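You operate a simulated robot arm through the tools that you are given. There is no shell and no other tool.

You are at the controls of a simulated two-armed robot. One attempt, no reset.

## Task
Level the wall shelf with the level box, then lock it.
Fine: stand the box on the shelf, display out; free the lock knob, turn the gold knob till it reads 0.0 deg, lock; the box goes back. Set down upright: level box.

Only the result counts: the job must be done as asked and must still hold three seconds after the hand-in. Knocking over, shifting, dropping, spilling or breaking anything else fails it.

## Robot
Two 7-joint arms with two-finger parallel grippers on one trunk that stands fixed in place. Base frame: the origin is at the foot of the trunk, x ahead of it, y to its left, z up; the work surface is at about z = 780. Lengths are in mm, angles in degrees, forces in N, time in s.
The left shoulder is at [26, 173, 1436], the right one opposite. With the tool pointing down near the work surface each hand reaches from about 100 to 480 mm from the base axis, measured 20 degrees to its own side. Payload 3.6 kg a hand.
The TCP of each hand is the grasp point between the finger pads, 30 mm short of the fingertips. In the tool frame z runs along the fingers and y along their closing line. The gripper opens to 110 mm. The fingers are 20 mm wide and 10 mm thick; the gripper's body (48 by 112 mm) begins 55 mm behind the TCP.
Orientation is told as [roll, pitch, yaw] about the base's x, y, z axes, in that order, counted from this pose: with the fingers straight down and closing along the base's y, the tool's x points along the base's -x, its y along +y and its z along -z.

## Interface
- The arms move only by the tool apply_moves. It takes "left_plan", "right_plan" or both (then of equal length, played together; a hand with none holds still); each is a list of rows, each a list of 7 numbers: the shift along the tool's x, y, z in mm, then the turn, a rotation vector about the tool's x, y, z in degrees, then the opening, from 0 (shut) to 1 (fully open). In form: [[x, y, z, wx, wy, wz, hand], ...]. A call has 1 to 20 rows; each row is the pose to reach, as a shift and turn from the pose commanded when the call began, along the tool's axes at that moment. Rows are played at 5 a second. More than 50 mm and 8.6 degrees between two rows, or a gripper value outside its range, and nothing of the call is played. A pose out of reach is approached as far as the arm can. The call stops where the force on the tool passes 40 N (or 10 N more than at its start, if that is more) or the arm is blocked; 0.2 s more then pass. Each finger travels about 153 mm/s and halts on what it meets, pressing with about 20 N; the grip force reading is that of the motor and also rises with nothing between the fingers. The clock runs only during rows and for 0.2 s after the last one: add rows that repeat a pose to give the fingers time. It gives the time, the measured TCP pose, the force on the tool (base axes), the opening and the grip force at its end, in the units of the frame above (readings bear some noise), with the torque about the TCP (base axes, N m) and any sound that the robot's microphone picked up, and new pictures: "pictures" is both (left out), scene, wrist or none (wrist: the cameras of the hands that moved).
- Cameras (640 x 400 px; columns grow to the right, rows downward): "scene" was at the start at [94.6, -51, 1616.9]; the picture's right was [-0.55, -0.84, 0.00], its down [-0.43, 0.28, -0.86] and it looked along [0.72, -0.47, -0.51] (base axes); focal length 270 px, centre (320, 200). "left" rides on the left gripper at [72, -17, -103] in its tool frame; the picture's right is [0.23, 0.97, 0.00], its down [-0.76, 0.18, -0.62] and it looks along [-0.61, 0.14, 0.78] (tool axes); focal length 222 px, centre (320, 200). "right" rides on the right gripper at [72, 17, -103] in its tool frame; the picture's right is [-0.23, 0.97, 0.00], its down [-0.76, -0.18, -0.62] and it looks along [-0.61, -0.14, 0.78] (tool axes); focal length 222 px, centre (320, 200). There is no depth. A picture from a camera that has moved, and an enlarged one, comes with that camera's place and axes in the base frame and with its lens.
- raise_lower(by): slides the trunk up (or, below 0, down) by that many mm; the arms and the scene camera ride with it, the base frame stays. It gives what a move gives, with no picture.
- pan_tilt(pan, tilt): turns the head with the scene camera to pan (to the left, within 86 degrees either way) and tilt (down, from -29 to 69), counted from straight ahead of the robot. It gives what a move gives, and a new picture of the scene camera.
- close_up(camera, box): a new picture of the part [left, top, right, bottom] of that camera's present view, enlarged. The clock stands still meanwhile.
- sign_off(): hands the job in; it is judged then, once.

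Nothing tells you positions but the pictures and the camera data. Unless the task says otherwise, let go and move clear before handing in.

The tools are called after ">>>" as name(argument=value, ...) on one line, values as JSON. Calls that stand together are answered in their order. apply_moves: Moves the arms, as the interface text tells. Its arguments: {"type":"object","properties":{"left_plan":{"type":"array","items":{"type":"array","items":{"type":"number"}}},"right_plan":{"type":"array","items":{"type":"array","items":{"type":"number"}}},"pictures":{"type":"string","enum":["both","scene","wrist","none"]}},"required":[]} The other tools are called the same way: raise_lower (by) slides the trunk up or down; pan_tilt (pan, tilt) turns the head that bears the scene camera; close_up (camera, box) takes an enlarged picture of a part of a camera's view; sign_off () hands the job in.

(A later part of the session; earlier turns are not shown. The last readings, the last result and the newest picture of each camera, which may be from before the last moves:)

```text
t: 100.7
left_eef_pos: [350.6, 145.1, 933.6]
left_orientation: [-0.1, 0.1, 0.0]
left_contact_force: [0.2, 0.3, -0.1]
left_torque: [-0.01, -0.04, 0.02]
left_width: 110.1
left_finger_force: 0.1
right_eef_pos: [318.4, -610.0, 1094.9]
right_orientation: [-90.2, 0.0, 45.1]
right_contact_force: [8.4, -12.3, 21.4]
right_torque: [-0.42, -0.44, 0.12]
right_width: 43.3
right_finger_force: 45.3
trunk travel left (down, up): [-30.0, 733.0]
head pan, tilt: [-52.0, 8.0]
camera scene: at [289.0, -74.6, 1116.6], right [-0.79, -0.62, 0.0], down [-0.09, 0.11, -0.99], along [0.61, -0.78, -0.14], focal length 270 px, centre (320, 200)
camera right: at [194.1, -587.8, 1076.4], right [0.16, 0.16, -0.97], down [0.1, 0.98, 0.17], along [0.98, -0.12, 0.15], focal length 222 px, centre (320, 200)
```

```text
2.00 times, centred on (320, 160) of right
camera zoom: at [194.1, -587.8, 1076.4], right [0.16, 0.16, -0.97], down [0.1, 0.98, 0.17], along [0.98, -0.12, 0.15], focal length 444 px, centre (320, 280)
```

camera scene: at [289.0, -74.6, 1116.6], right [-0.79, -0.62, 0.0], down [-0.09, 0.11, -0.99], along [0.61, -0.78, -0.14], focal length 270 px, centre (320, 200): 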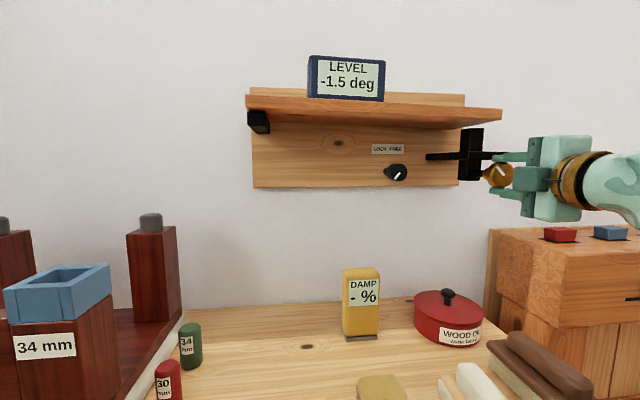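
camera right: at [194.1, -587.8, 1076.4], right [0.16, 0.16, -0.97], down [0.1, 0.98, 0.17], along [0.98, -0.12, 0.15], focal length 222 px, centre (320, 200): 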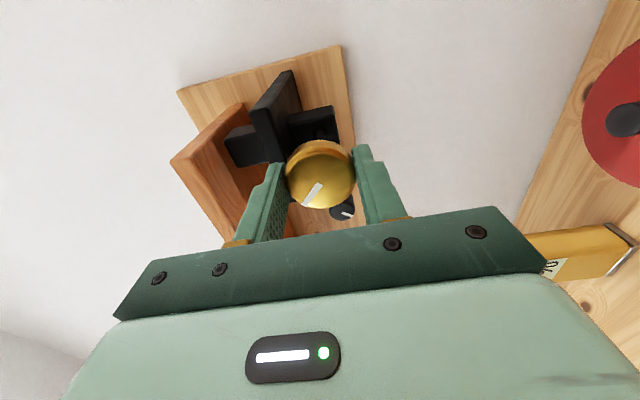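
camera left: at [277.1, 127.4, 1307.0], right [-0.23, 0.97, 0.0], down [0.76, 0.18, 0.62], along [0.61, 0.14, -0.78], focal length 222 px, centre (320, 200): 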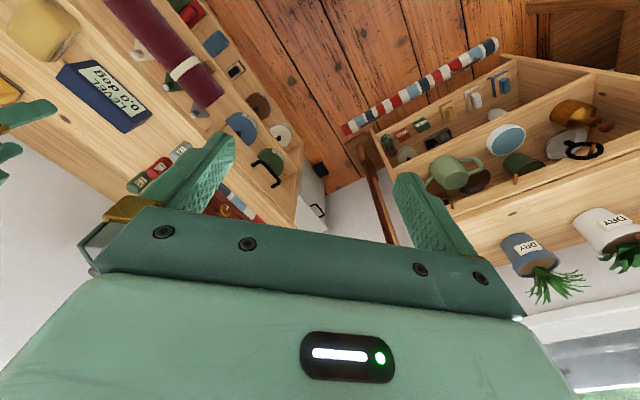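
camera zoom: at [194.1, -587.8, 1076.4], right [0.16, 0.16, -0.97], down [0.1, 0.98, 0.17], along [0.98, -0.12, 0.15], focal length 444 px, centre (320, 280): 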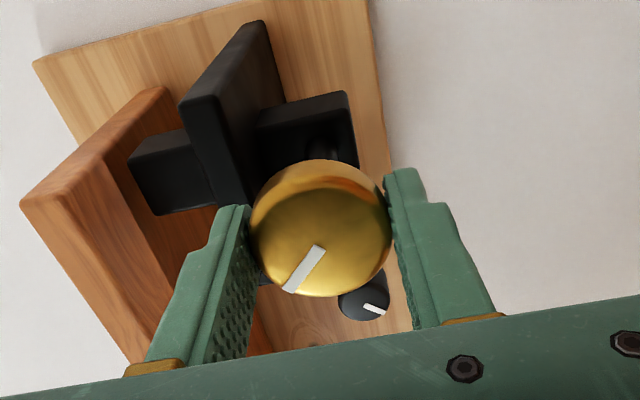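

The gold knob is gripped at 43 mm. I'll ease up 1.5 mm to relieve the side load, turn 24° clockwise and read the display.

>>> apply_moves(right_plan=[[0, -1.5, 0, 0, 0, 0, 0.2], [0, -1.5, 0, 0, 0, 6, 0.2], [0, -1.5, 0, 0, 0, 12, 0.2], [0, -1.5, 0, 0, 0, 18, 0.2], [0, -1.5, 0, 0, 0, 24, 0.2], [0, -1.5, 0, 0, 0, 24, 0.2]], pictures="both")

>>> close_up(camera="scene", box=[230, 40, 530, 230])

>>> close_up(camera="right", box=[200, 60, 440, 260])

```text
t: 102.1
left_eef_pos: [350.5, 143.3, 932.8]
left_orientation: [-0.1, 0.1, 0.0]
left_contact_force: [0.2, -1.1, -0.7]
left_torque: [-0.01, 0.04, 0.03]
left_width: 110.0
left_finger_force: 0.1
right_eef_pos: [318.8, -609.9, 1094.9]
right_orientation: [-90.0, -24.3, 45.0]
right_contact_force: [-1.7, -2.1, 5.2]
right_torque: [-0.08, -0.1, -0.5]
right_width: 43.0
right_finger_force: 44.7
trunk travel left (down, up): [-30.0, 733.0]
head pan, tilt: [-52.0, 8.0]
camera scene: at [288.3, -74.6, 1116.6], right [-0.79, -0.62, 0.0], down [-0.09, 0.11, -0.99], along [0.61, -0.78, -0.14], focal length 270 px, centre (320, 200)
camera right: at [203.4, -578.3, 1048.6], right [0.43, 0.43, -0.8], down [0.0, 0.88, 0.47], along [0.9, -0.2, 0.38], focal length 222 px, centre (320, 200)
```

scene: 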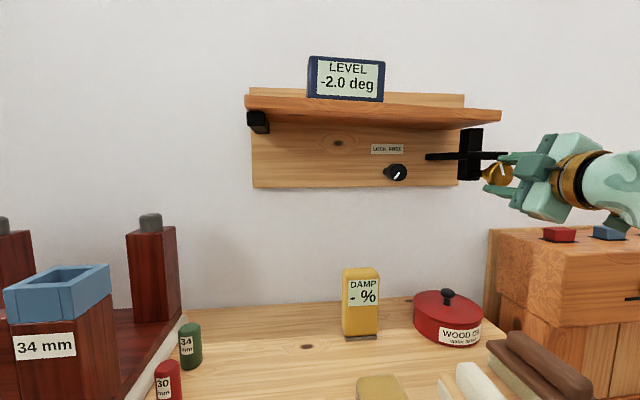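
right: 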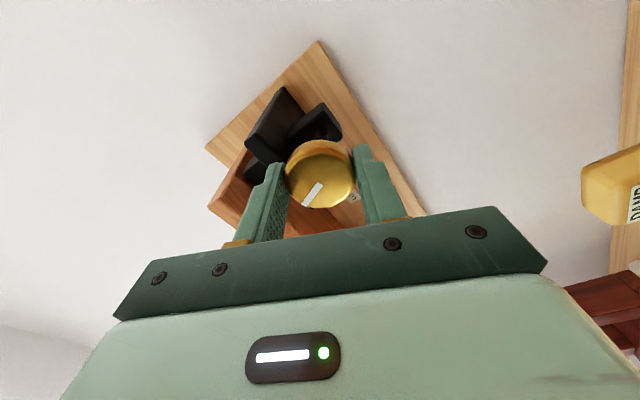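

```text
2.11 times, centred on (380, 135) of scene
camera zoom: at [288.3, -74.6, 1116.6], right [-0.79, -0.62, 0.0], down [-0.09, 0.11, -0.99], along [0.61, -0.78, -0.14], focal length 569 px, centre (194, 337)
```

zoom: 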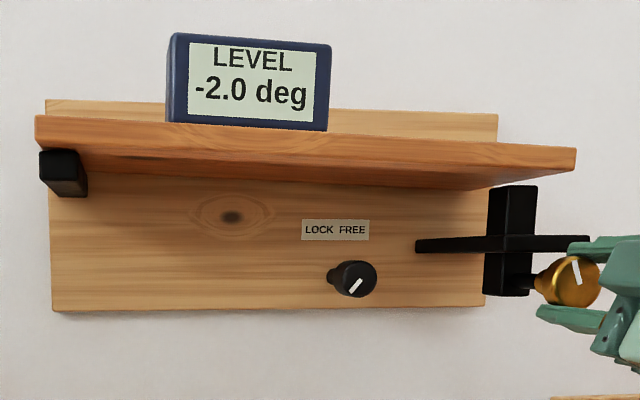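

```text
2.00 times, centred on (320, 160) of right
camera zoom: at [203.4, -578.3, 1048.6], right [0.43, 0.43, -0.8], down [0.0, 0.88, 0.47], along [0.9, -0.2, 0.38], focal length 444 px, centre (320, 280)
```

zoom: 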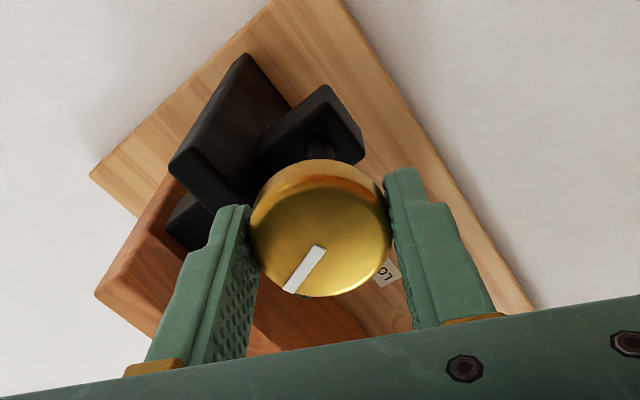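

The shelf is free, and clockwise lowered it by 0.5 deg over 24°. I need about 97° counter-clockwise in total, so I'll turn back 66° in this grip.

>>> apply_moves(right_plan=[[0, 0, 0, 0, 0, -6, 0.2], [0, 0, 0, 0, 0, -12, 0.2], [0, 0, 0, 0, 0, -18, 0.2], [0, 0, 0, 0, 0, -24, 0.2], [0, 0, 0, 0, 0, -30, 0.2], [0, 0, 0, 0, 0, -36, 0.2], [0, 0, 0, 0, 0, -42, 0.2], [0, 0, 0, 0, 0, -48, 0.2], [0, 0, 0, 0, 0, -54, 0.2], [0, 0, 0, 0, 0, -60, 0.2], [0, 0, 0, 0, 0, -66, 0.2], [0, 0, 0, 0, 0, -66, 0.2]], pictures="both")

>>> close_up(camera="scene", box=[230, 40, 530, 230])

```text
t: 104.7
left_eef_pos: [350.0, 144.9, 933.4]
left_orientation: [0.0, -0.1, -0.1]
left_contact_force: [0.3, 0.1, -0.1]
left_torque: [-0.02, 0.02, -0.02]
left_width: 110.4
left_finger_force: 0.0
right_eef_pos: [318.8, -610.5, 1095.7]
right_orientation: [-90.1, 42.0, 44.9]
right_contact_force: [-3.7, -0.5, 2.7]
right_torque: [-0.12, -0.13, 0.25]
right_width: 43.2
right_finger_force: 45.0
trunk travel left (down, up): [-30.0, 733.0]
head pan, tilt: [-52.0, 8.0]
camera scene: at [288.3, -74.5, 1116.6], right [-0.79, -0.62, 0.0], down [-0.09, 0.11, -0.99], along [0.61, -0.78, -0.14], focal length 270 px, centre (320, 200)
camera right: at [199.2, -582.4, 1130.1], right [-0.34, -0.34, -0.88], down [0.04, 0.92, -0.38], along [0.94, -0.17, -0.3], focal length 222 px, centre (320, 200)
```

scene: 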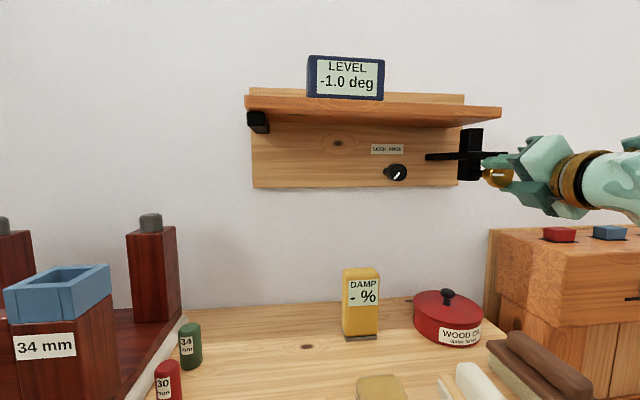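
right: 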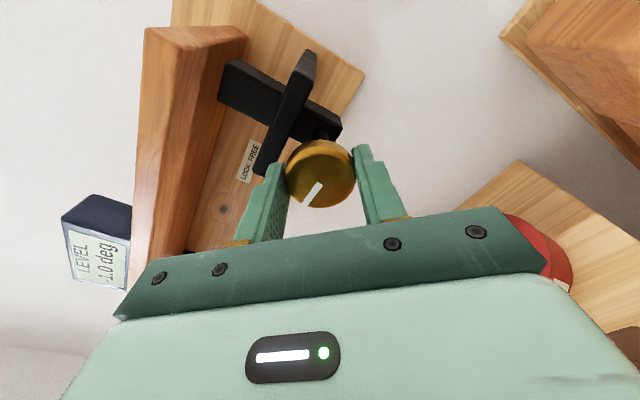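

```text
2.11 times, centred on (380, 135) of scene
camera zoom: at [288.3, -74.5, 1116.6], right [-0.79, -0.62, 0.0], down [-0.09, 0.11, -0.99], along [0.61, -0.78, -0.14], focal length 569 px, centre (194, 337)
```

zoom: 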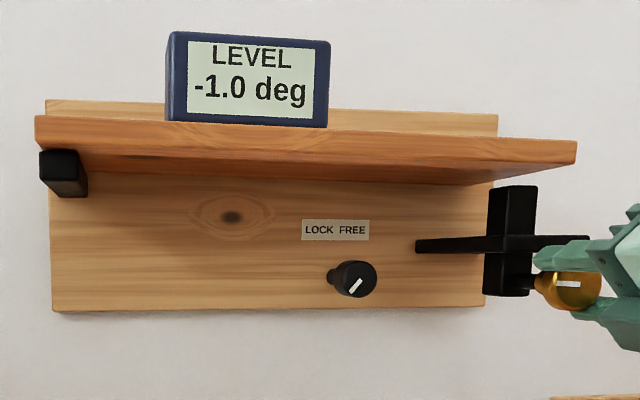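

That gives -1.0 deg, so about 66° more is needed. I'll open, roll back, regrip and continue.

>>> apply_moves(right_plan=[[0, 0, 0, 0, 0, 0, 0.5], [0, 0, -2, 0, 0, 0, 0.6], [0, 0, -2, 0, 0, 8, 0.6], [0, 0, -2, 0, 0, 16, 0.6], [0, 0, -2, 0, 0, 24, 0.6], [0, 0, -2, 0, 0, 32, 0.6], [0, 0, -2, 0, 0, 40, 0.6], [0, 0, -2, 0, 0, 48, 0.6], [0, 0, -2, 0, 0, 56, 0.6], [0, 0, -2, 0, 0, 64, 0.6], [0, 0, -2, 0, 0, 70, 0.6], [0, 0, -2, 0, 0, 70, 0.6]], pictures="both")

>>> close_up(camera="scene", box=[230, 40, 530, 230])

```text
t: 107.3
left_eef_pos: [349.9, 144.4, 933.2]
left_orientation: [0.0, 0.0, 0.0]
left_contact_force: [0.4, 0.6, -0.4]
left_torque: [0.01, 0.02, -0.01]
left_width: 110.0
left_finger_force: 0.0
right_eef_pos: [317.2, -608.5, 1094.3]
right_orientation: [-89.9, -28.2, 45.0]
right_contact_force: [-0.4, -0.2, 0.1]
right_torque: [-0.01, 0.02, 0.02]
right_width: 66.0
right_finger_force: 0.0
trunk travel left (down, up): [-30.0, 733.0]
head pan, tilt: [-52.0, 8.0]
camera scene: at [288.8, -74.7, 1116.5], right [-0.79, -0.62, 0.0], down [-0.09, 0.11, -0.99], along [0.61, -0.78, -0.14], focal length 270 px, centre (320, 200)
camera right: at [204.6, -574.8, 1044.6], right [0.47, 0.47, -0.75], down [-0.03, 0.86, 0.52], along [0.88, -0.22, 0.41], focal length 222 px, centre (320, 200)
```

scene: 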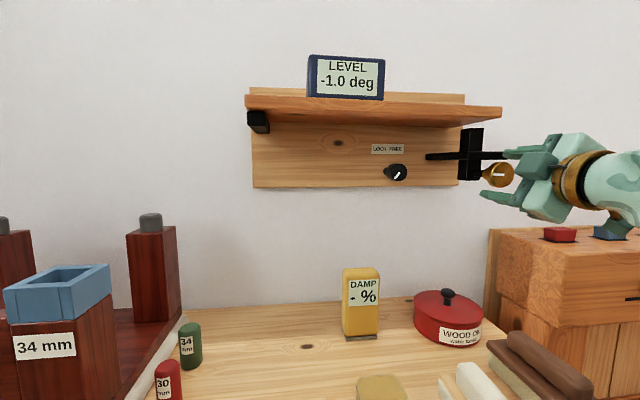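
right: 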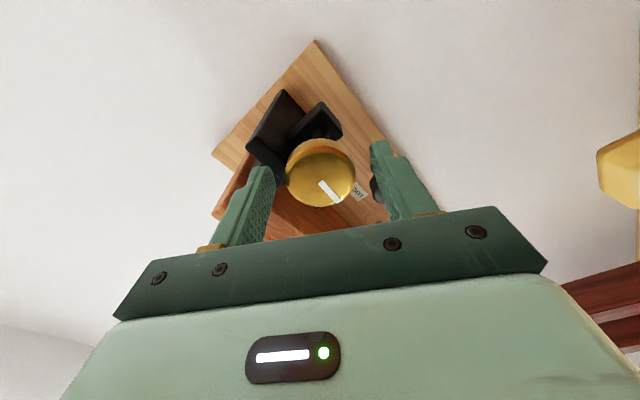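

```text
2.11 times, centred on (380, 135) of scene
camera zoom: at [288.8, -74.7, 1116.5], right [-0.79, -0.62, 0.0], down [-0.09, 0.11, -0.99], along [0.61, -0.78, -0.14], focal length 569 px, centre (194, 337)
```

zoom: 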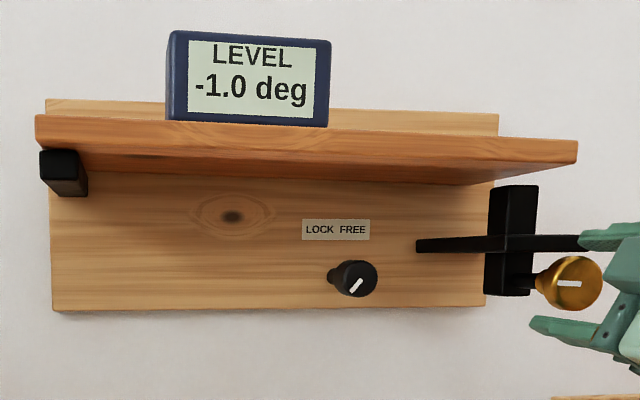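

The reading holds at -1.0. I'll grip again and turn counter-clockwise 50°, then read.

>>> apply_moves(right_plan=[[0, 0, 2, 0, 0, 0, 0.4], [0, 0, 2, 0, 0, 0, 0.2], [0, 0, 2, 0, 0, 0, 0.2], [0, 0, 2, 0, 0, -6, 0.2], [0, 0, 2, 0, 0, -12, 0.2], [0, 0, 2, 0, 0, -18, 0.2], [0, 0, 2, 0, 0, -24, 0.2], [0, 0, 2, 0, 0, -30, 0.2], [0, 0, 2, 0, 0, -36, 0.2], [0, 0, 2, 0, 0, -42, 0.2], [0, 0, 2, 0, 0, -48, 0.2], [0, 0, 2, 0, 0, -54, 0.2], [0, 0, 2, 0, 0, -54, 0.2]], pictures="wrist")

>>> close_up(camera="scene", box=[230, 40, 530, 230])

```text
t: 110.1
left_eef_pos: [350.0, 144.0, 933.4]
left_orientation: [0.0, 0.1, 0.0]
left_contact_force: [-0.7, 0.1, 0.2]
left_torque: [-0.01, 0.02, 0.01]
left_width: 110.0
left_finger_force: 0.2
right_eef_pos: [319.1, -608.9, 1094.4]
right_orientation: [-90.2, 26.0, 45.0]
right_contact_force: [-2.5, 2.2, -1.7]
right_torque: [0.18, 0.18, 0.32]
right_width: 43.2
right_finger_force: 44.5
trunk travel left (down, up): [-30.0, 733.0]
head pan, tilt: [-52.0, 8.0]
camera right: at [194.1, -587.7, 1110.5], right [-0.16, -0.16, -0.97], down [0.1, 0.98, -0.18], along [0.98, -0.12, -0.14], focal length 222 px, centre (320, 200)
```

right: 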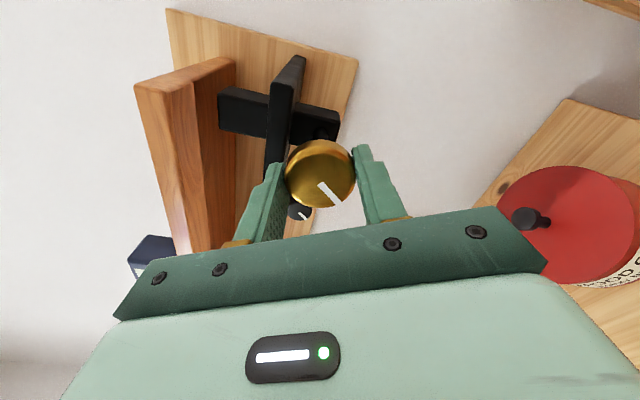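

```text
2.11 times, centred on (380, 135) of scene
camera zoom: at [288.6, -74.6, 1116.5], right [-0.79, -0.62, 0.0], down [-0.09, 0.11, -0.99], along [0.61, -0.78, -0.14], focal length 569 px, centre (194, 337)
```

zoom: 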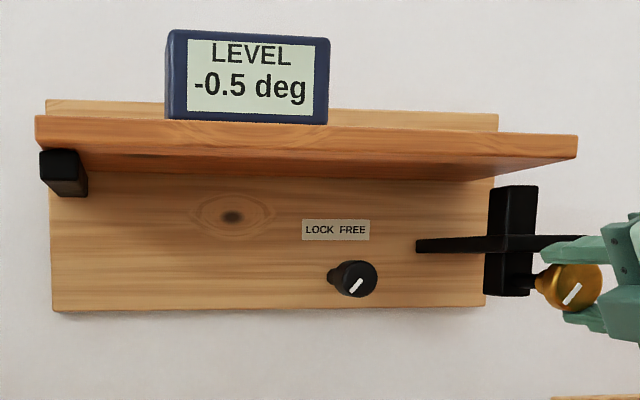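

It reads -0.5 now. I'll take smaller steps and check the display's resolution.

>>> apply_moves(right_plan=[[0, 0, 0, 0, 0, -4, 0.2], [0, 0, 0, 0, 0, -8, 0.2], [0, 0, 0, 0, 0, -8, 0.2]], pictures="none")

>>> close_up(camera="scene", box=[290, 40, 410, 120])

>>> apply_moves(right_plan=[[0, 0, 0, 0, 0, -4, 0.2], [0, 0, 0, 0, 0, -8, 0.2], [0, 0, 0, 0, 0, -8, 0.2]], pictures="none")

>>> close_up(camera="scene", box=[290, 40, 410, 120])

```text
t: 110.9
left_eef_pos: [348.9, 144.6, 933.5]
left_orientation: [0.0, 0.1, 0.1]
left_contact_force: [-0.3, 0.2, 0.3]
left_torque: [0.01, 0.0, 0.01]
left_width: 109.8
left_finger_force: 0.1
right_eef_pos: [318.2, -608.1, 1095.5]
right_orientation: [-90.1, 34.0, 44.9]
right_contact_force: [-0.2, 0.2, 2.6]
right_torque: [-0.09, -0.1, 0.09]
right_width: 43.1
right_finger_force: 44.9
trunk travel left (down, up): [-30.0, 733.0]
head pan, tilt: [-52.0, 8.0]
```

```text
5.00 times, centred on (350, 80) of scene
camera zoom: at [288.7, -74.5, 1116.5], right [-0.79, -0.62, 0.0], down [-0.09, 0.11, -0.99], along [0.61, -0.78, -0.14], focal length 1351 px, centre (170, 800)
```

zoom: 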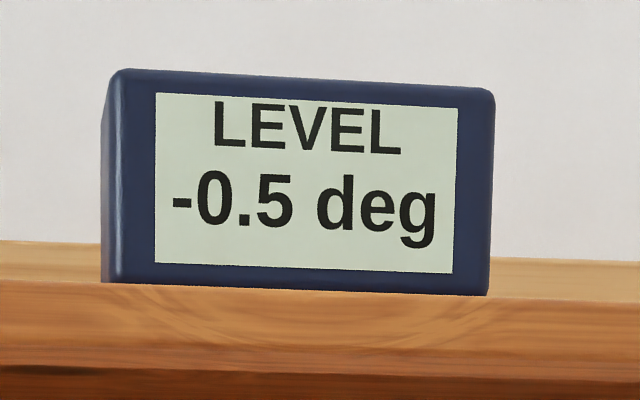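

```text
t: 111.7
left_eef_pos: [349.9, 146.1, 933.5]
left_orientation: [0.0, 0.1, 0.0]
left_contact_force: [-0.5, -0.9, 0.1]
left_torque: [0.0, -0.03, 0.03]
left_width: 109.8
left_finger_force: 0.0
right_eef_pos: [318.1, -609.6, 1095.4]
right_orientation: [-90.0, 42.0, 45.0]
right_contact_force: [-2.3, 2.7, -0.3]
right_torque: [-0.02, -0.09, 0.15]
right_width: 43.1
right_finger_force: 44.5
trunk travel left (down, up): [-30.0, 733.0]
head pan, tilt: [-52.0, 8.0]
```

```text
5.00 times, centred on (350, 80) of scene
camera zoom: at [288.5, -74.4, 1116.6], right [-0.79, -0.62, 0.0], down [-0.09, 0.11, -0.99], along [0.61, -0.78, -0.14], focal length 1351 px, centre (170, 800)
```

zoom: 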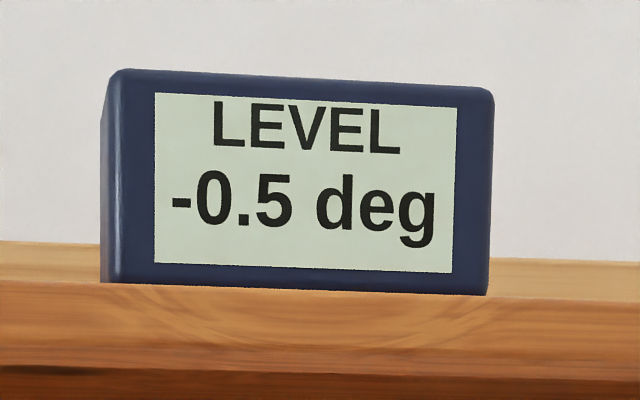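

The display works in 0.5 deg steps, so I'll find where 0.0 begins and ends and aim for the middle. I'll regrip to continue counter-clockwise.

>>> apply_moves(right_plan=[[0, 0, 0, 0, 0, 0, 0.5], [0, 0, -2, 0, 0, 0, 0.6], [0, 0, -2, 0, 0, 8, 0.6], [0, 0, -2, 0, 0, 16, 0.6], [0, 0, -2, 0, 0, 24, 0.6], [0, 0, -2, 0, 0, 32, 0.6], [0, 0, -2, 0, 0, 40, 0.6], [0, 0, -2, 0, 0, 48, 0.6], [0, 0, -2, 0, 0, 56, 0.6], [0, 0, -2, 0, 0, 64, 0.6], [0, 0, -2, 0, 0, 70, 0.6], [0, 0, -2, 0, 0, 70, 0.6], [0, 0, 0, 0, 0, 70, 0.4], [0, 0, 0, 0, 0, 70, 0.2], [0, 0, 0, 0, 0, 70, 0.2], [0, 0, 0, 0, 0, 66, 0.2], [0, 0, 0, 0, 0, 62, 0.2], [0, 0, 0, 0, 0, 62, 0.2]], pictures="wrist")

>>> close_up(camera="scene", box=[290, 40, 410, 120])

```text
t: 115.5
left_eef_pos: [350.0, 144.6, 933.4]
left_orientation: [0.0, 0.2, 0.0]
left_contact_force: [-0.1, 0.2, 0.3]
left_torque: [0.02, 0.02, 0.01]
left_width: 109.8
left_finger_force: 0.0
right_eef_pos: [319.0, -608.9, 1094.8]
right_orientation: [-89.9, -20.0, 44.9]
right_contact_force: [-5.8, 8.5, -9.9]
right_torque: [0.18, 0.15, 0.11]
right_width: 43.2
right_finger_force: 45.3
trunk travel left (down, up): [-30.0, 733.0]
head pan, tilt: [-52.0, 8.0]
camera right: at [201.4, -580.1, 1053.3], right [0.39, 0.39, -0.84], down [0.02, 0.9, 0.43], along [0.92, -0.18, 0.34], focal length 222 px, centre (320, 200)
```

right: 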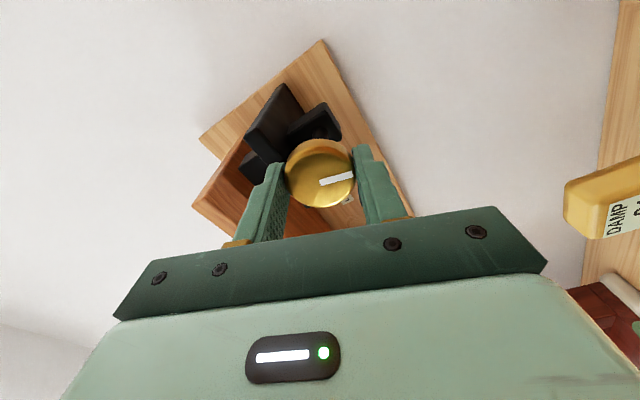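

```text
5.00 times, centred on (350, 80) of scene
camera zoom: at [288.4, -74.3, 1116.5], right [-0.79, -0.62, 0.0], down [-0.09, 0.11, -0.99], along [0.61, -0.78, -0.14], focal length 1351 px, centre (170, 800)
```

zoom: 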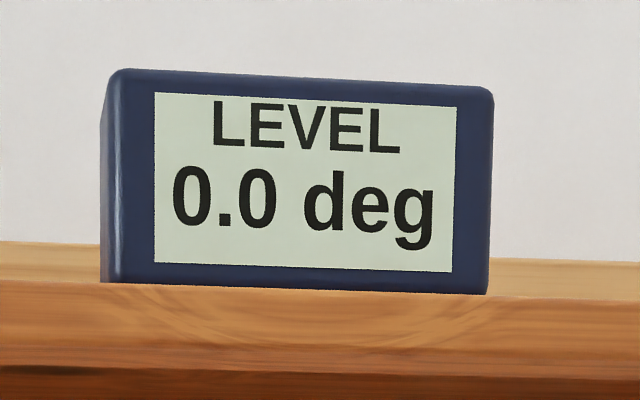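

It now reads 0.0, with the switch from -0.5 lying just behind me (between 112° and 120° of total turn). I'll keep going to find the other edge.

>>> apply_moves(right_plan=[[0, 0, 0, 0, 0, -6, 0.2], [0, 0, 0, 0, 0, -12, 0.2], [0, 0, 0, 0, 0, -18, 0.2], [0, 0, 0, 0, 0, -24, 0.2], [0, 0, 0, 0, 0, -30, 0.2], [0, 0, 0, 0, 0, -30, 0.2]], pictures="none")

>>> close_up(camera="scene", box=[290, 40, 410, 120])

>>> apply_moves(right_plan=[[0, 0, 0, 0, 0, -4, 0.2], [0, 0, 0, 0, 0, -7, 0.2], [0, 0, 0, 0, 0, -7, 0.2]], pictures="none")

>>> close_up(camera="scene", box=[290, 40, 410, 120])

```text
t: 116.9
left_eef_pos: [349.5, 145.1, 934.3]
left_orientation: [-0.1, 0.0, 0.1]
left_contact_force: [0.5, 0.1, -0.1]
left_torque: [-0.03, 0.01, 0.01]
left_width: 110.2
left_finger_force: 0.0
right_eef_pos: [318.6, -609.1, 1095.5]
right_orientation: [-90.0, 10.0, 44.9]
right_contact_force: [-7.7, 11.1, -14.0]
right_torque: [0.2, 0.18, 0.22]
right_width: 42.9
right_finger_force: 44.5
trunk travel left (down, up): [-30.0, 733.0]
head pan, tilt: [-52.0, 8.0]
```

```text
5.00 times, centred on (350, 80) of scene
camera zoom: at [288.4, -74.3, 1116.5], right [-0.79, -0.62, 0.0], down [-0.09, 0.11, -0.99], along [0.61, -0.78, -0.14], focal length 1351 px, centre (170, 800)
```

zoom: 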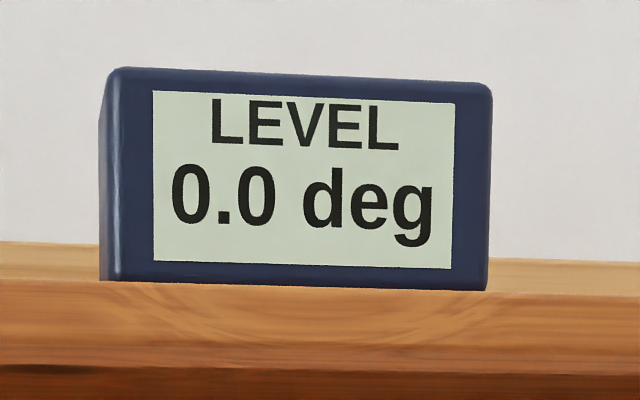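

```text
t: 117.7
left_eef_pos: [349.9, 145.2, 933.0]
left_orientation: [-0.1, 0.1, 0.0]
left_contact_force: [0.5, -0.4, 0.2]
left_torque: [0.02, 0.01, -0.03]
left_width: 110.0
left_finger_force: 0.0
right_eef_pos: [318.8, -608.5, 1094.9]
right_orientation: [-90.0, 17.0, 45.0]
right_contact_force: [-8.3, 12.7, -15.8]
right_torque: [0.32, 0.3, 0.22]
right_width: 43.1
right_finger_force: 44.8
trunk travel left (down, up): [-30.0, 733.0]
head pan, tilt: [-52.0, 8.0]
```

```text
5.00 times, centred on (350, 80) of scene
camera zoom: at [288.5, -74.3, 1116.5], right [-0.79, -0.62, 0.0], down [-0.09, 0.11, -0.99], along [0.61, -0.78, -0.14], focal length 1351 px, centre (170, 800)
```

zoom: 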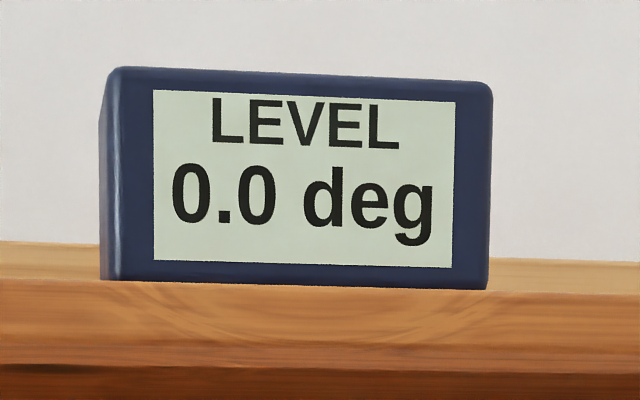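

>>> apply_moves(right_plan=[[0, 0, 0, 0, 0, -3, 0.2], [0, 0, 0, 0, 0, -6, 0.2], [0, 0, 0, 0, 0, -6, 0.2]], pictures="none")

>>> close_up(camera="scene", box=[290, 40, 410, 120])

>>> apply_moves(right_plan=[[0, 0, 0, 0, 0, -3, 0.2], [0, 0, 0, 0, 0, -6, 0.2], [0, 0, 0, 0, 0, -6, 0.2]], pictures="wrist")

>>> close_up(camera="scene", box=[290, 40, 410, 120])

```text
t: 118.5
left_eef_pos: [350.1, 144.1, 933.0]
left_orientation: [-0.1, 0.1, 0.0]
left_contact_force: [0.1, 0.6, 0.5]
left_torque: [0.04, -0.02, 0.01]
left_width: 110.1
left_finger_force: 0.1
right_eef_pos: [319.1, -610.0, 1095.4]
right_orientation: [-90.2, 23.0, 45.1]
right_contact_force: [-5.4, 7.9, -10.9]
right_torque: [0.25, 0.22, 0.31]
right_width: 43.1
right_finger_force: 45.3
trunk travel left (down, up): [-30.0, 733.0]
head pan, tilt: [-52.0, 8.0]
```

```text
5.00 times, centred on (350, 80) of scene
camera zoom: at [288.6, -74.6, 1116.5], right [-0.79, -0.62, 0.0], down [-0.09, 0.11, -0.99], along [0.61, -0.78, -0.14], focal length 1351 px, centre (170, 800)
```

zoom: 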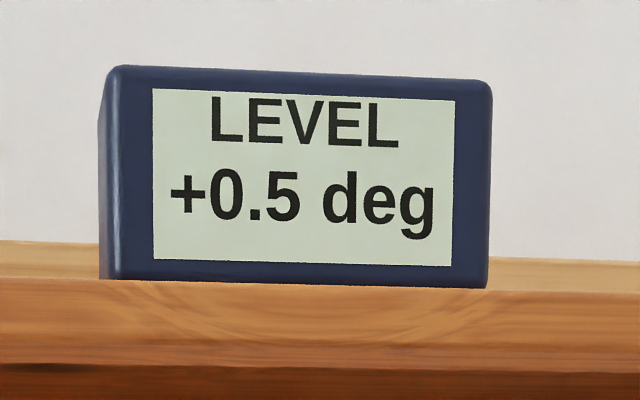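

```text
t: 119.3
left_eef_pos: [349.1, 144.0, 932.6]
left_orientation: [0.0, 0.1, 0.0]
left_contact_force: [0.2, 0.3, 0.4]
left_torque: [-0.01, 0.01, -0.04]
left_width: 109.9
left_finger_force: 0.0
right_eef_pos: [318.8, -609.1, 1095.5]
right_orientation: [-90.1, 29.1, 45.1]
right_contact_force: [-4.9, 8.7, -10.8]
right_torque: [0.08, 0.09, 0.13]
right_width: 43.3
right_finger_force: 44.8
trunk travel left (down, up): [-30.0, 733.0]
head pan, tilt: [-52.0, 8.0]
camera right: at [194.9, -586.7, 1114.2], right [-0.19, -0.19, -0.96], down [0.09, 0.97, -0.21], along [0.98, -0.13, -0.17], focal length 222 px, centre (320, 200)
```

right: 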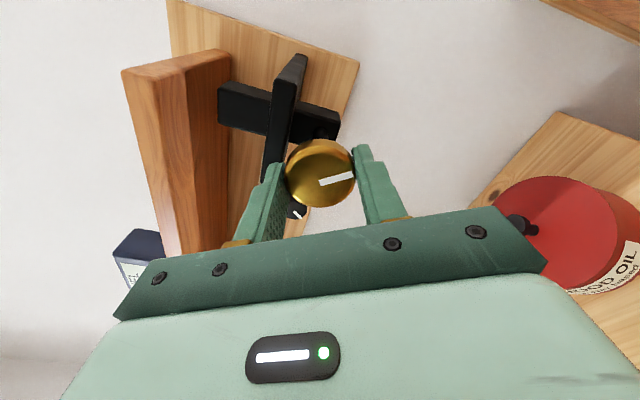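

```text
5.00 times, centred on (350, 80) of scene
camera zoom: at [288.7, -74.4, 1116.5], right [-0.79, -0.62, 0.0], down [-0.09, 0.11, -0.99], along [0.61, -0.78, -0.14], focal length 1351 px, centre (170, 800)
```

zoom: 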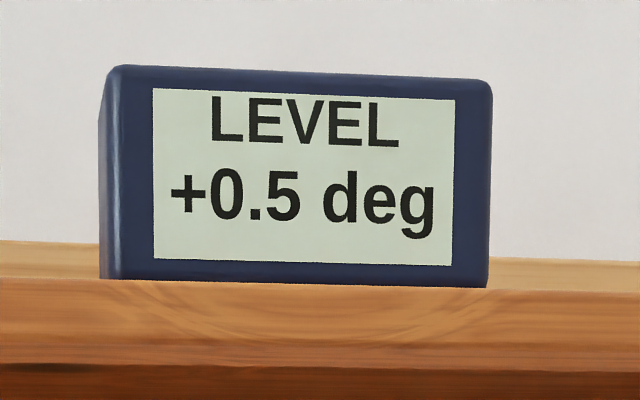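

The switch to +0.5 lies at about 160°, so true level is near 138°. I'll turn back 31° clockwise and read.

>>> apply_moves(right_plan=[[0, 0, 0, 0, 0, 6, 0.2], [0, 0, 0, 0, 0, 12, 0.2], [0, 0, 0, 0, 0, 18, 0.2], [0, 0, 0, 0, 0, 24, 0.2], [0, 0, 0, 0, 0, 28, 0.2], [0, 0, 0, 0, 0, 31, 0.2], [0, 0, 0, 0, 0, 31, 0.2]], pictures="wrist")

>>> close_up(camera="scene", box=[230, 40, 530, 230])

```text
t: 120.9
left_eef_pos: [349.0, 143.8, 933.7]
left_orientation: [0.0, 0.3, 0.0]
left_contact_force: [0.1, 0.2, 0.2]
left_torque: [0.03, -0.03, 0.02]
left_width: 109.9
left_finger_force: 0.0
right_eef_pos: [318.8, -609.7, 1094.1]
right_orientation: [-90.0, -2.1, 45.1]
right_contact_force: [-8.6, 13.4, -19.3]
right_torque: [0.36, 0.32, -0.11]
right_width: 43.1
right_finger_force: 45.0
trunk travel left (down, up): [-30.0, 733.0]
head pan, tilt: [-52.0, 8.0]
camera right: at [194.8, -587.0, 1074.4], right [0.19, 0.19, -0.96], down [0.09, 0.97, 0.21], along [0.98, -0.13, 0.16], focal length 222 px, centre (320, 200)
```

right: 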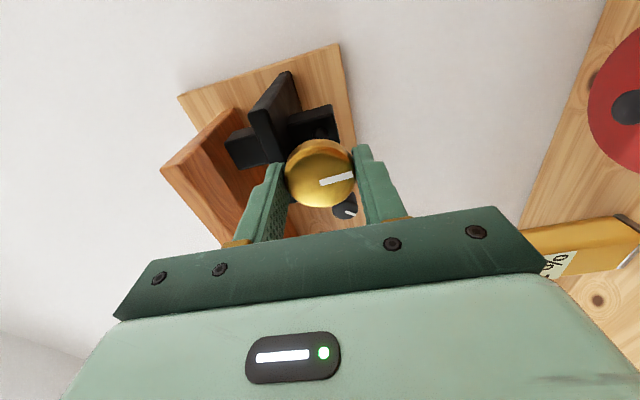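

```text
2.11 times, centred on (380, 135) of scene
camera zoom: at [288.5, -74.3, 1116.5], right [-0.79, -0.62, 0.0], down [-0.09, 0.11, -0.99], along [0.61, -0.78, -0.14], focal length 569 px, centre (194, 337)
```

zoom: 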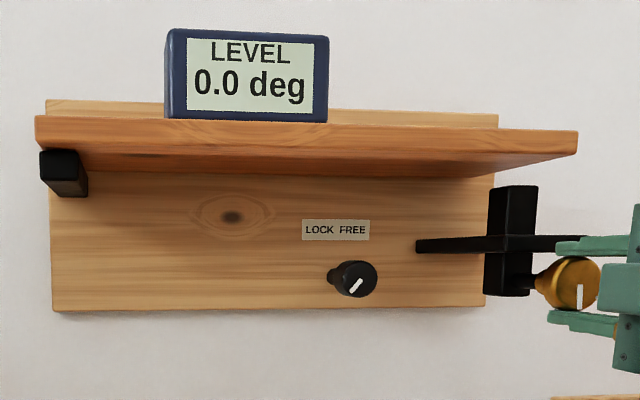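

0.0 deg, centred. I'll release the gold knob gently, back straight out and check that the reading holds.

>>> apply_moves(right_plan=[[0, 1, 0, 0, 0, 0, 0.2], [0, 1, 0, 0, 0, 0, 0.45], [0, 1, 0, 0, 0, 0, 0.6], [0, 1, 0, 0, 0, 0, 0.85], [0, 0, -15, 0, 0, 0, 0.85], [0, 0, -30, 0, 0, 0, 0.85], [0, 0, -45, 0, 0, 0, 0.85], [0, 0, -45, 0, 0, 0, 0.85]], pictures="scene")

>>> close_up(camera="scene", box=[230, 40, 530, 230])

```text
t: 122.7
left_eef_pos: [349.6, 144.1, 932.8]
left_orientation: [0.0, 0.1, 0.0]
left_contact_force: [-0.6, -0.1, -0.6]
left_torque: [0.02, 0.01, -0.05]
left_width: 109.9
left_finger_force: 0.0
right_eef_pos: [287.1, -577.3, 1097.7]
right_orientation: [-90.1, -2.1, 45.0]
right_contact_force: [0.3, 0.5, -0.3]
right_torque: [0.0, 0.0, -0.02]
right_width: 93.5
right_finger_force: 0.0
trunk travel left (down, up): [-30.0, 733.0]
head pan, tilt: [-52.0, 8.0]
camera scene: at [288.8, -74.7, 1116.4], right [-0.79, -0.62, 0.0], down [-0.09, 0.11, -0.99], along [0.61, -0.78, -0.14], focal length 270 px, centre (320, 200)
```

scene: 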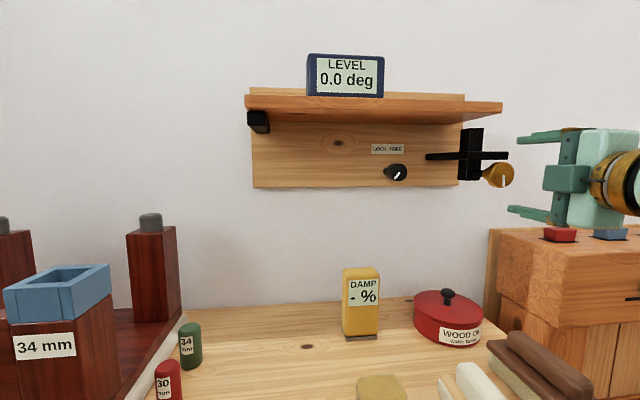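

```text
2.11 times, centred on (380, 135) of scene
camera zoom: at [288.8, -74.7, 1116.4], right [-0.79, -0.62, 0.0], down [-0.09, 0.11, -0.99], along [0.61, -0.78, -0.14], focal length 569 px, centre (194, 337)
```

zoom: 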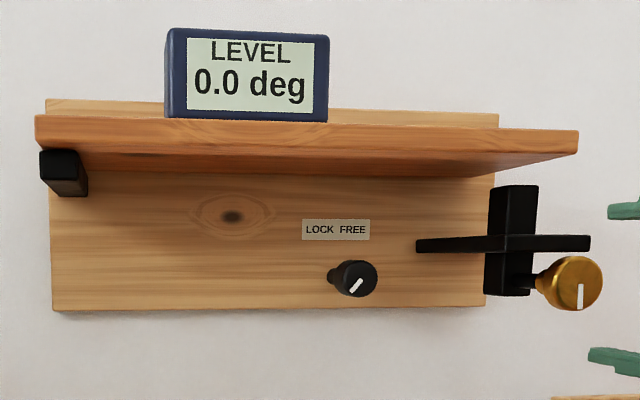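

The reading holds at 0.0. I'll go back to the lock knob along the same path.

>>> apply_moves(right_plan=[[-25, 2, 0, 0, 0, -2, 0.85], [-50, 2, 8, 0, 0, -2, 0.85], [-70, 2, 21, 0, 0, -2, 0.85], [-90, 2, 50, 0, 0, -2, 0.85], [-112, 2, 85, 0, 0, -2, 0.85], [-131, 2, 119, 0, 0, -2, 0.85], [-131, 2, 119, 0, 0, -2, 0.85]], pictures="both")

```text
t: 124.3
left_eef_pos: [350.1, 145.1, 933.3]
left_orientation: [0.1, 0.0, 0.0]
left_contact_force: [-0.4, 0.3, -0.3]
left_torque: [-0.03, -0.01, -0.01]
left_width: 110.0
left_finger_force: 0.1
right_eef_pos: [464.3, -569.7, 1098.1]
right_orientation: [-90.1, -0.1, 45.0]
right_contact_force: [1.0, -0.4, -0.9]
right_torque: [-0.02, 0.01, 0.0]
right_width: 93.3
right_finger_force: 0.0
trunk travel left (down, up): [-30.0, 733.0]
head pan, tilt: [-52.0, 8.0]
camera scene: at [288.9, -74.8, 1116.4], right [-0.79, -0.62, 0.0], down [-0.09, 0.11, -0.99], along [0.61, -0.78, -0.14], focal length 270 px, centre (320, 200)
camera right: at [339.9, -547.5, 1080.5], right [0.16, 0.16, -0.97], down [0.1, 0.98, 0.18], along [0.98, -0.12, 0.14], focal length 222 px, centre (320, 200)
```

scene: 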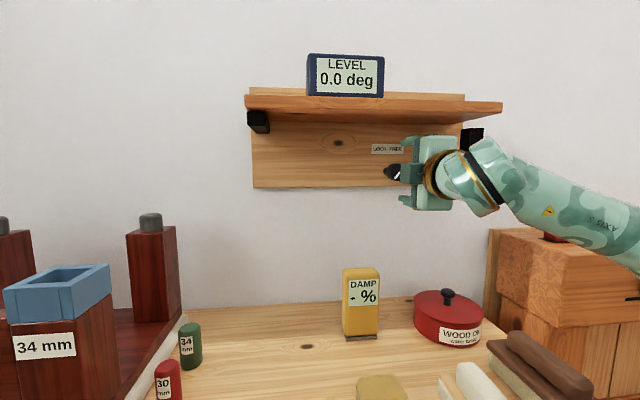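
right: 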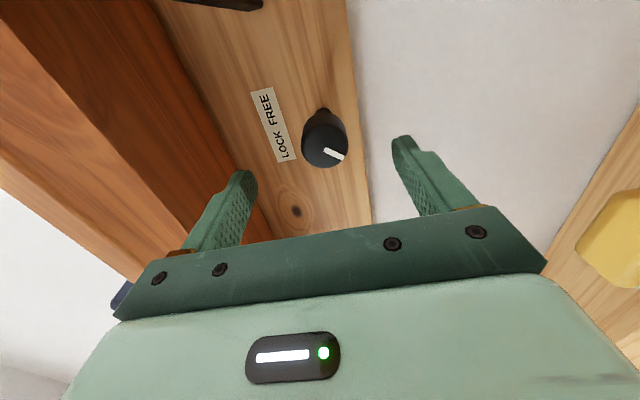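

>>> apply_moves(right_plan=[[0, 2.5, 0, 0, 0, 8, 0.85], [0, 2.5, 0, 0, 0, 16, 0.85], [0, 2.5, 0, 0, 0, 24, 0.85], [0, 2.5, 0, 0, 0, 32, 0.85], [0, 2.5, 0, 0, 0, 36, 0.85], [0, 2.5, 18, 0, 0, 36, 0.85], [0, 2.5, 36, 0, 0, 36, 0.85], [0, 2.5, 52, 0, 0, 36, 0.85], [0, 2.5, 62, 0, 0, 36, 0.85], [0, 2.5, 62, 0, 0, 36, 0.85]], pictures="wrist")

```text
t: 126.5
left_eef_pos: [351.2, 144.4, 932.6]
left_orientation: [0.1, 0.2, 0.1]
left_contact_force: [-0.3, -0.5, -0.7]
left_torque: [-0.01, 0.0, 0.0]
left_width: 110.2
left_finger_force: 0.0
right_eef_pos: [507.0, -614.7, 1095.5]
right_orientation: [-89.7, -36.0, 45.2]
right_contact_force: [0.0, 0.5, -0.5]
right_torque: [0.01, 0.0, -0.02]
right_width: 93.4
right_finger_force: 0.0
trunk travel left (down, up): [-30.0, 733.0]
head pan, tilt: [-52.0, 8.0]
camera right: at [399.1, -575.1, 1038.9], right [0.53, 0.54, -0.65], down [-0.08, 0.8, 0.59], along [0.84, -0.26, 0.47], focal length 222 px, centre (320, 200)
```

right: 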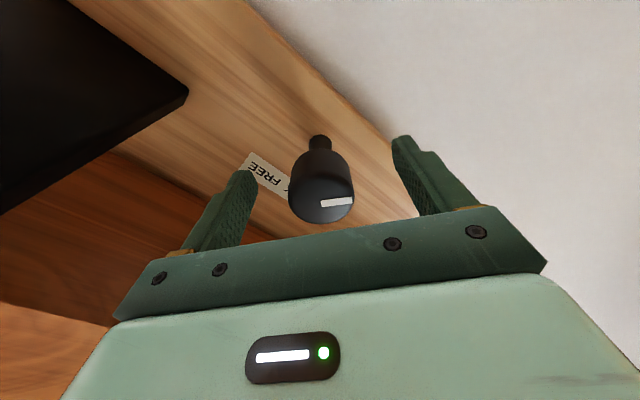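

I'll grip the lock knob and turn it counter-clockwise, watching the reading.

>>> apply_moves(right_plan=[[0, 0, 0, 0, 0, 0, 0.5], [0, 0, 0, 0, 0, 0, 0.3], [0, 0, 0, 0, 0, 0, 0.1], [0, 0, 0, 0, 0, 0, 0.1], [0, 0, 0, 0, 0, -6, 0.1], [0, 0, 0, 0, 0, -12, 0.1], [0, 0, 0, 0, 0, -18, 0.1], [0, 0, 0, 0, 0, -24, 0.1], [0, 0, 0, 0, 0, -30, 0.1], [0, 0, 0, 0, 0, -36, 0.1], [0, 0, 0, 0, 0, -42, 0.1], [0, 0, 0, 0, 0, -48, 0.1], [0, 0, 0, 0, 0, -54, 0.1], [0, 0, 0, 0, 0, -60, 0.1], [0, 0, 0, 0, 0, -66, 0.1], [0, 0, 0, 0, 0, -66, 0.1]], pictures="both")

>>> close_up(camera="right", box=[220, 80, 420, 240])

```text
t: 129.9
left_eef_pos: [349.8, 144.8, 933.7]
left_orientation: [0.0, 0.1, 0.0]
left_contact_force: [0.1, 0.2, -0.3]
left_torque: [0.02, 0.01, 0.0]
left_width: 110.4
left_finger_force: 0.1
right_eef_pos: [506.6, -612.7, 1094.4]
right_orientation: [-90.0, 30.0, 45.0]
right_contact_force: [-9.9, 6.1, -11.4]
right_torque: [0.17, 0.17, -0.12]
right_width: 35.5
right_finger_force: 45.1
trunk travel left (down, up): [-30.0, 733.0]
head pan, tilt: [-52.0, 8.0]
camera scene: at [288.4, -75.0, 1116.5], right [-0.79, -0.62, 0.0], down [-0.09, 0.11, -0.99], along [0.61, -0.78, -0.14], focal length 270 px, centre (320, 200)
camera right: at [383.7, -590.6, 1115.4], right [-0.21, -0.2, -0.96], down [0.09, 0.97, -0.23], along [0.97, -0.13, -0.18], focal length 222 px, centre (320, 200)
```

scene: 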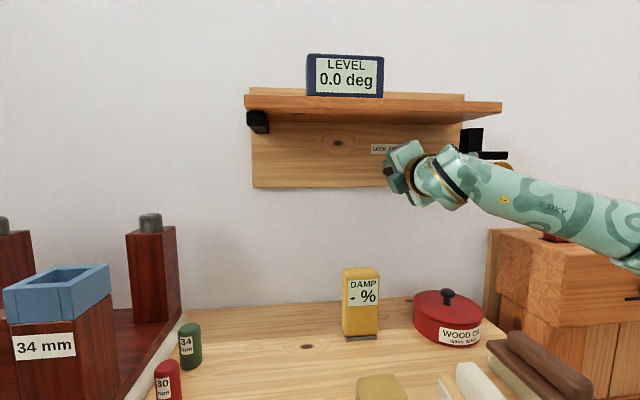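
right: 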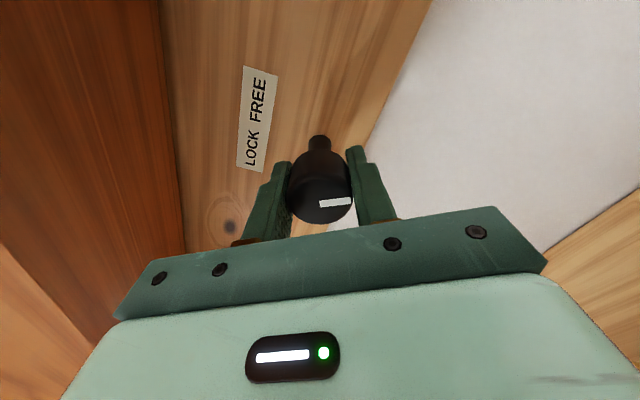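

```text
2.50 times, centred on (320, 160) of right
camera zoom: at [383.7, -590.6, 1115.4], right [-0.21, -0.2, -0.96], down [0.09, 0.97, -0.23], along [0.97, -0.13, -0.18], focal length 555 px, centre (320, 300)
```

zoom: 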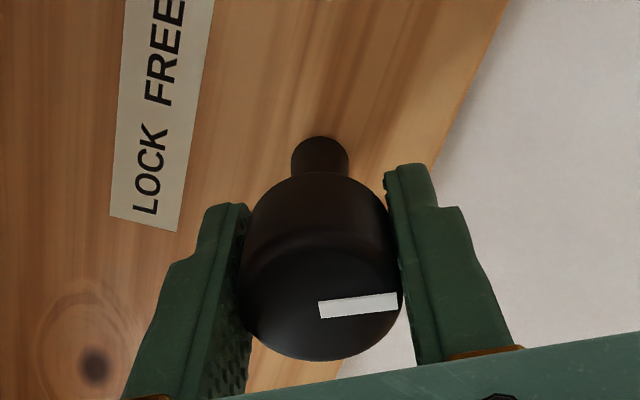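

It turned 66° with no change in level. I'll continue to the end stop.

>>> apply_moves(right_plan=[[0, 0, 0, 0, 0, -5, 0.1], [0, 0, 0, 0, 0, -10, 0.1], [0, 0, 0, 0, 0, -14, 0.1], [0, 0, 0, 0, 0, -14, 0.1]], pictures="wrist")

>>> close_up(camera="right", box=[220, 80, 420, 240])

```text
t: 130.9
left_eef_pos: [349.2, 145.2, 933.9]
left_orientation: [0.0, 0.1, 0.1]
left_contact_force: [0.4, -0.7, -0.5]
left_torque: [0.0, -0.03, 0.02]
left_width: 110.2
left_finger_force: 0.1
right_eef_pos: [506.5, -612.9, 1094.9]
right_orientation: [-90.0, 44.0, 45.0]
right_contact_force: [-11.3, 6.1, -14.4]
right_torque: [0.3, 0.25, 0.15]
right_width: 35.5
right_finger_force: 44.9
trunk travel left (down, up): [-30.0, 733.0]
head pan, tilt: [-52.0, 8.0]
camera right: at [388.9, -585.5, 1131.8], right [-0.36, -0.36, -0.86], down [0.03, 0.92, -0.4], along [0.93, -0.17, -0.32], focal length 222 px, centre (320, 200)
```

right: 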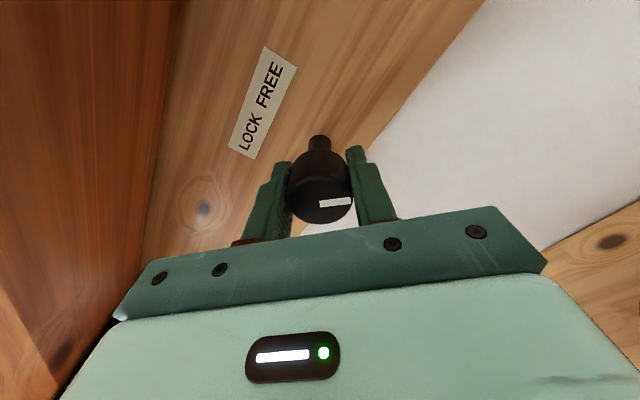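

```text
2.50 times, centred on (320, 160) of right
camera zoom: at [388.9, -585.5, 1131.8], right [-0.36, -0.36, -0.86], down [0.03, 0.92, -0.4], along [0.93, -0.17, -0.32], focal length 555 px, centre (320, 300)
```

zoom: 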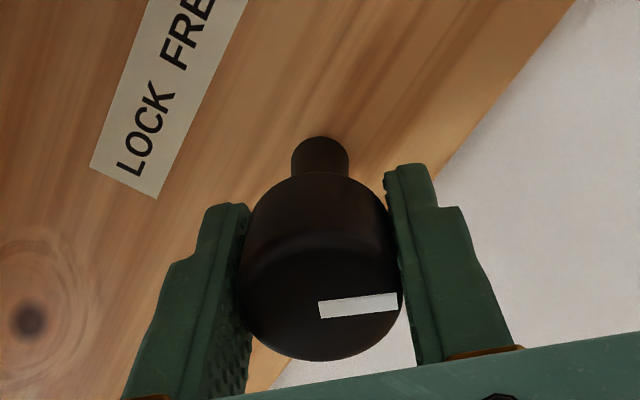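

The knob is back to its original angle, but I feel no stop yet. I'll try a few degrees more.

>>> apply_moves(right_plan=[[0, 0, 0, 0, 0, -3, 0.1], [0, 0, 0, 0, 0, -6, 0.1], [0, 0, 0, 0, 0, -6, 0.1]], pictures="wrist")

>>> close_up(camera="right", box=[220, 80, 420, 240])

```text
t: 131.7
left_eef_pos: [350.5, 143.6, 934.9]
left_orientation: [0.1, 0.0, 0.0]
left_contact_force: [-0.2, -0.1, 0.6]
left_torque: [0.01, -0.02, -0.02]
left_width: 109.8
left_finger_force: 0.1
right_eef_pos: [507.2, -613.0, 1095.5]
right_orientation: [-90.2, 49.9, 44.9]
right_contact_force: [-8.6, 2.4, -8.5]
right_torque: [0.8, -0.32, 0.0]
right_width: 35.2
right_finger_force: 45.1
trunk travel left (down, up): [-30.0, 733.0]
head pan, tilt: [-52.0, 8.0]
camera right: at [391.4, -582.9, 1138.9], right [-0.42, -0.42, -0.8], down [0.0, 0.88, -0.47], along [0.91, -0.2, -0.37], focal length 222 px, centre (320, 200)
```

right: 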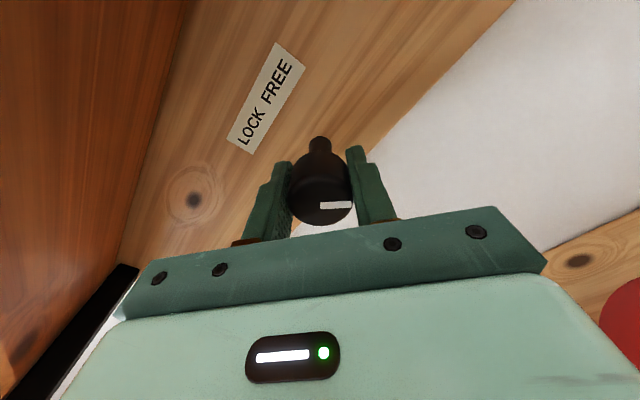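

```text
2.50 times, centred on (320, 160) of right
camera zoom: at [391.4, -582.9, 1138.9], right [-0.42, -0.42, -0.8], down [0.0, 0.88, -0.47], along [0.91, -0.2, -0.37], focal length 555 px, centre (320, 300)
```

zoom: 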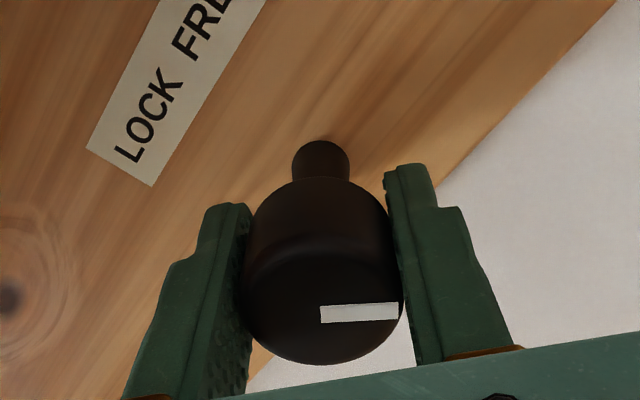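

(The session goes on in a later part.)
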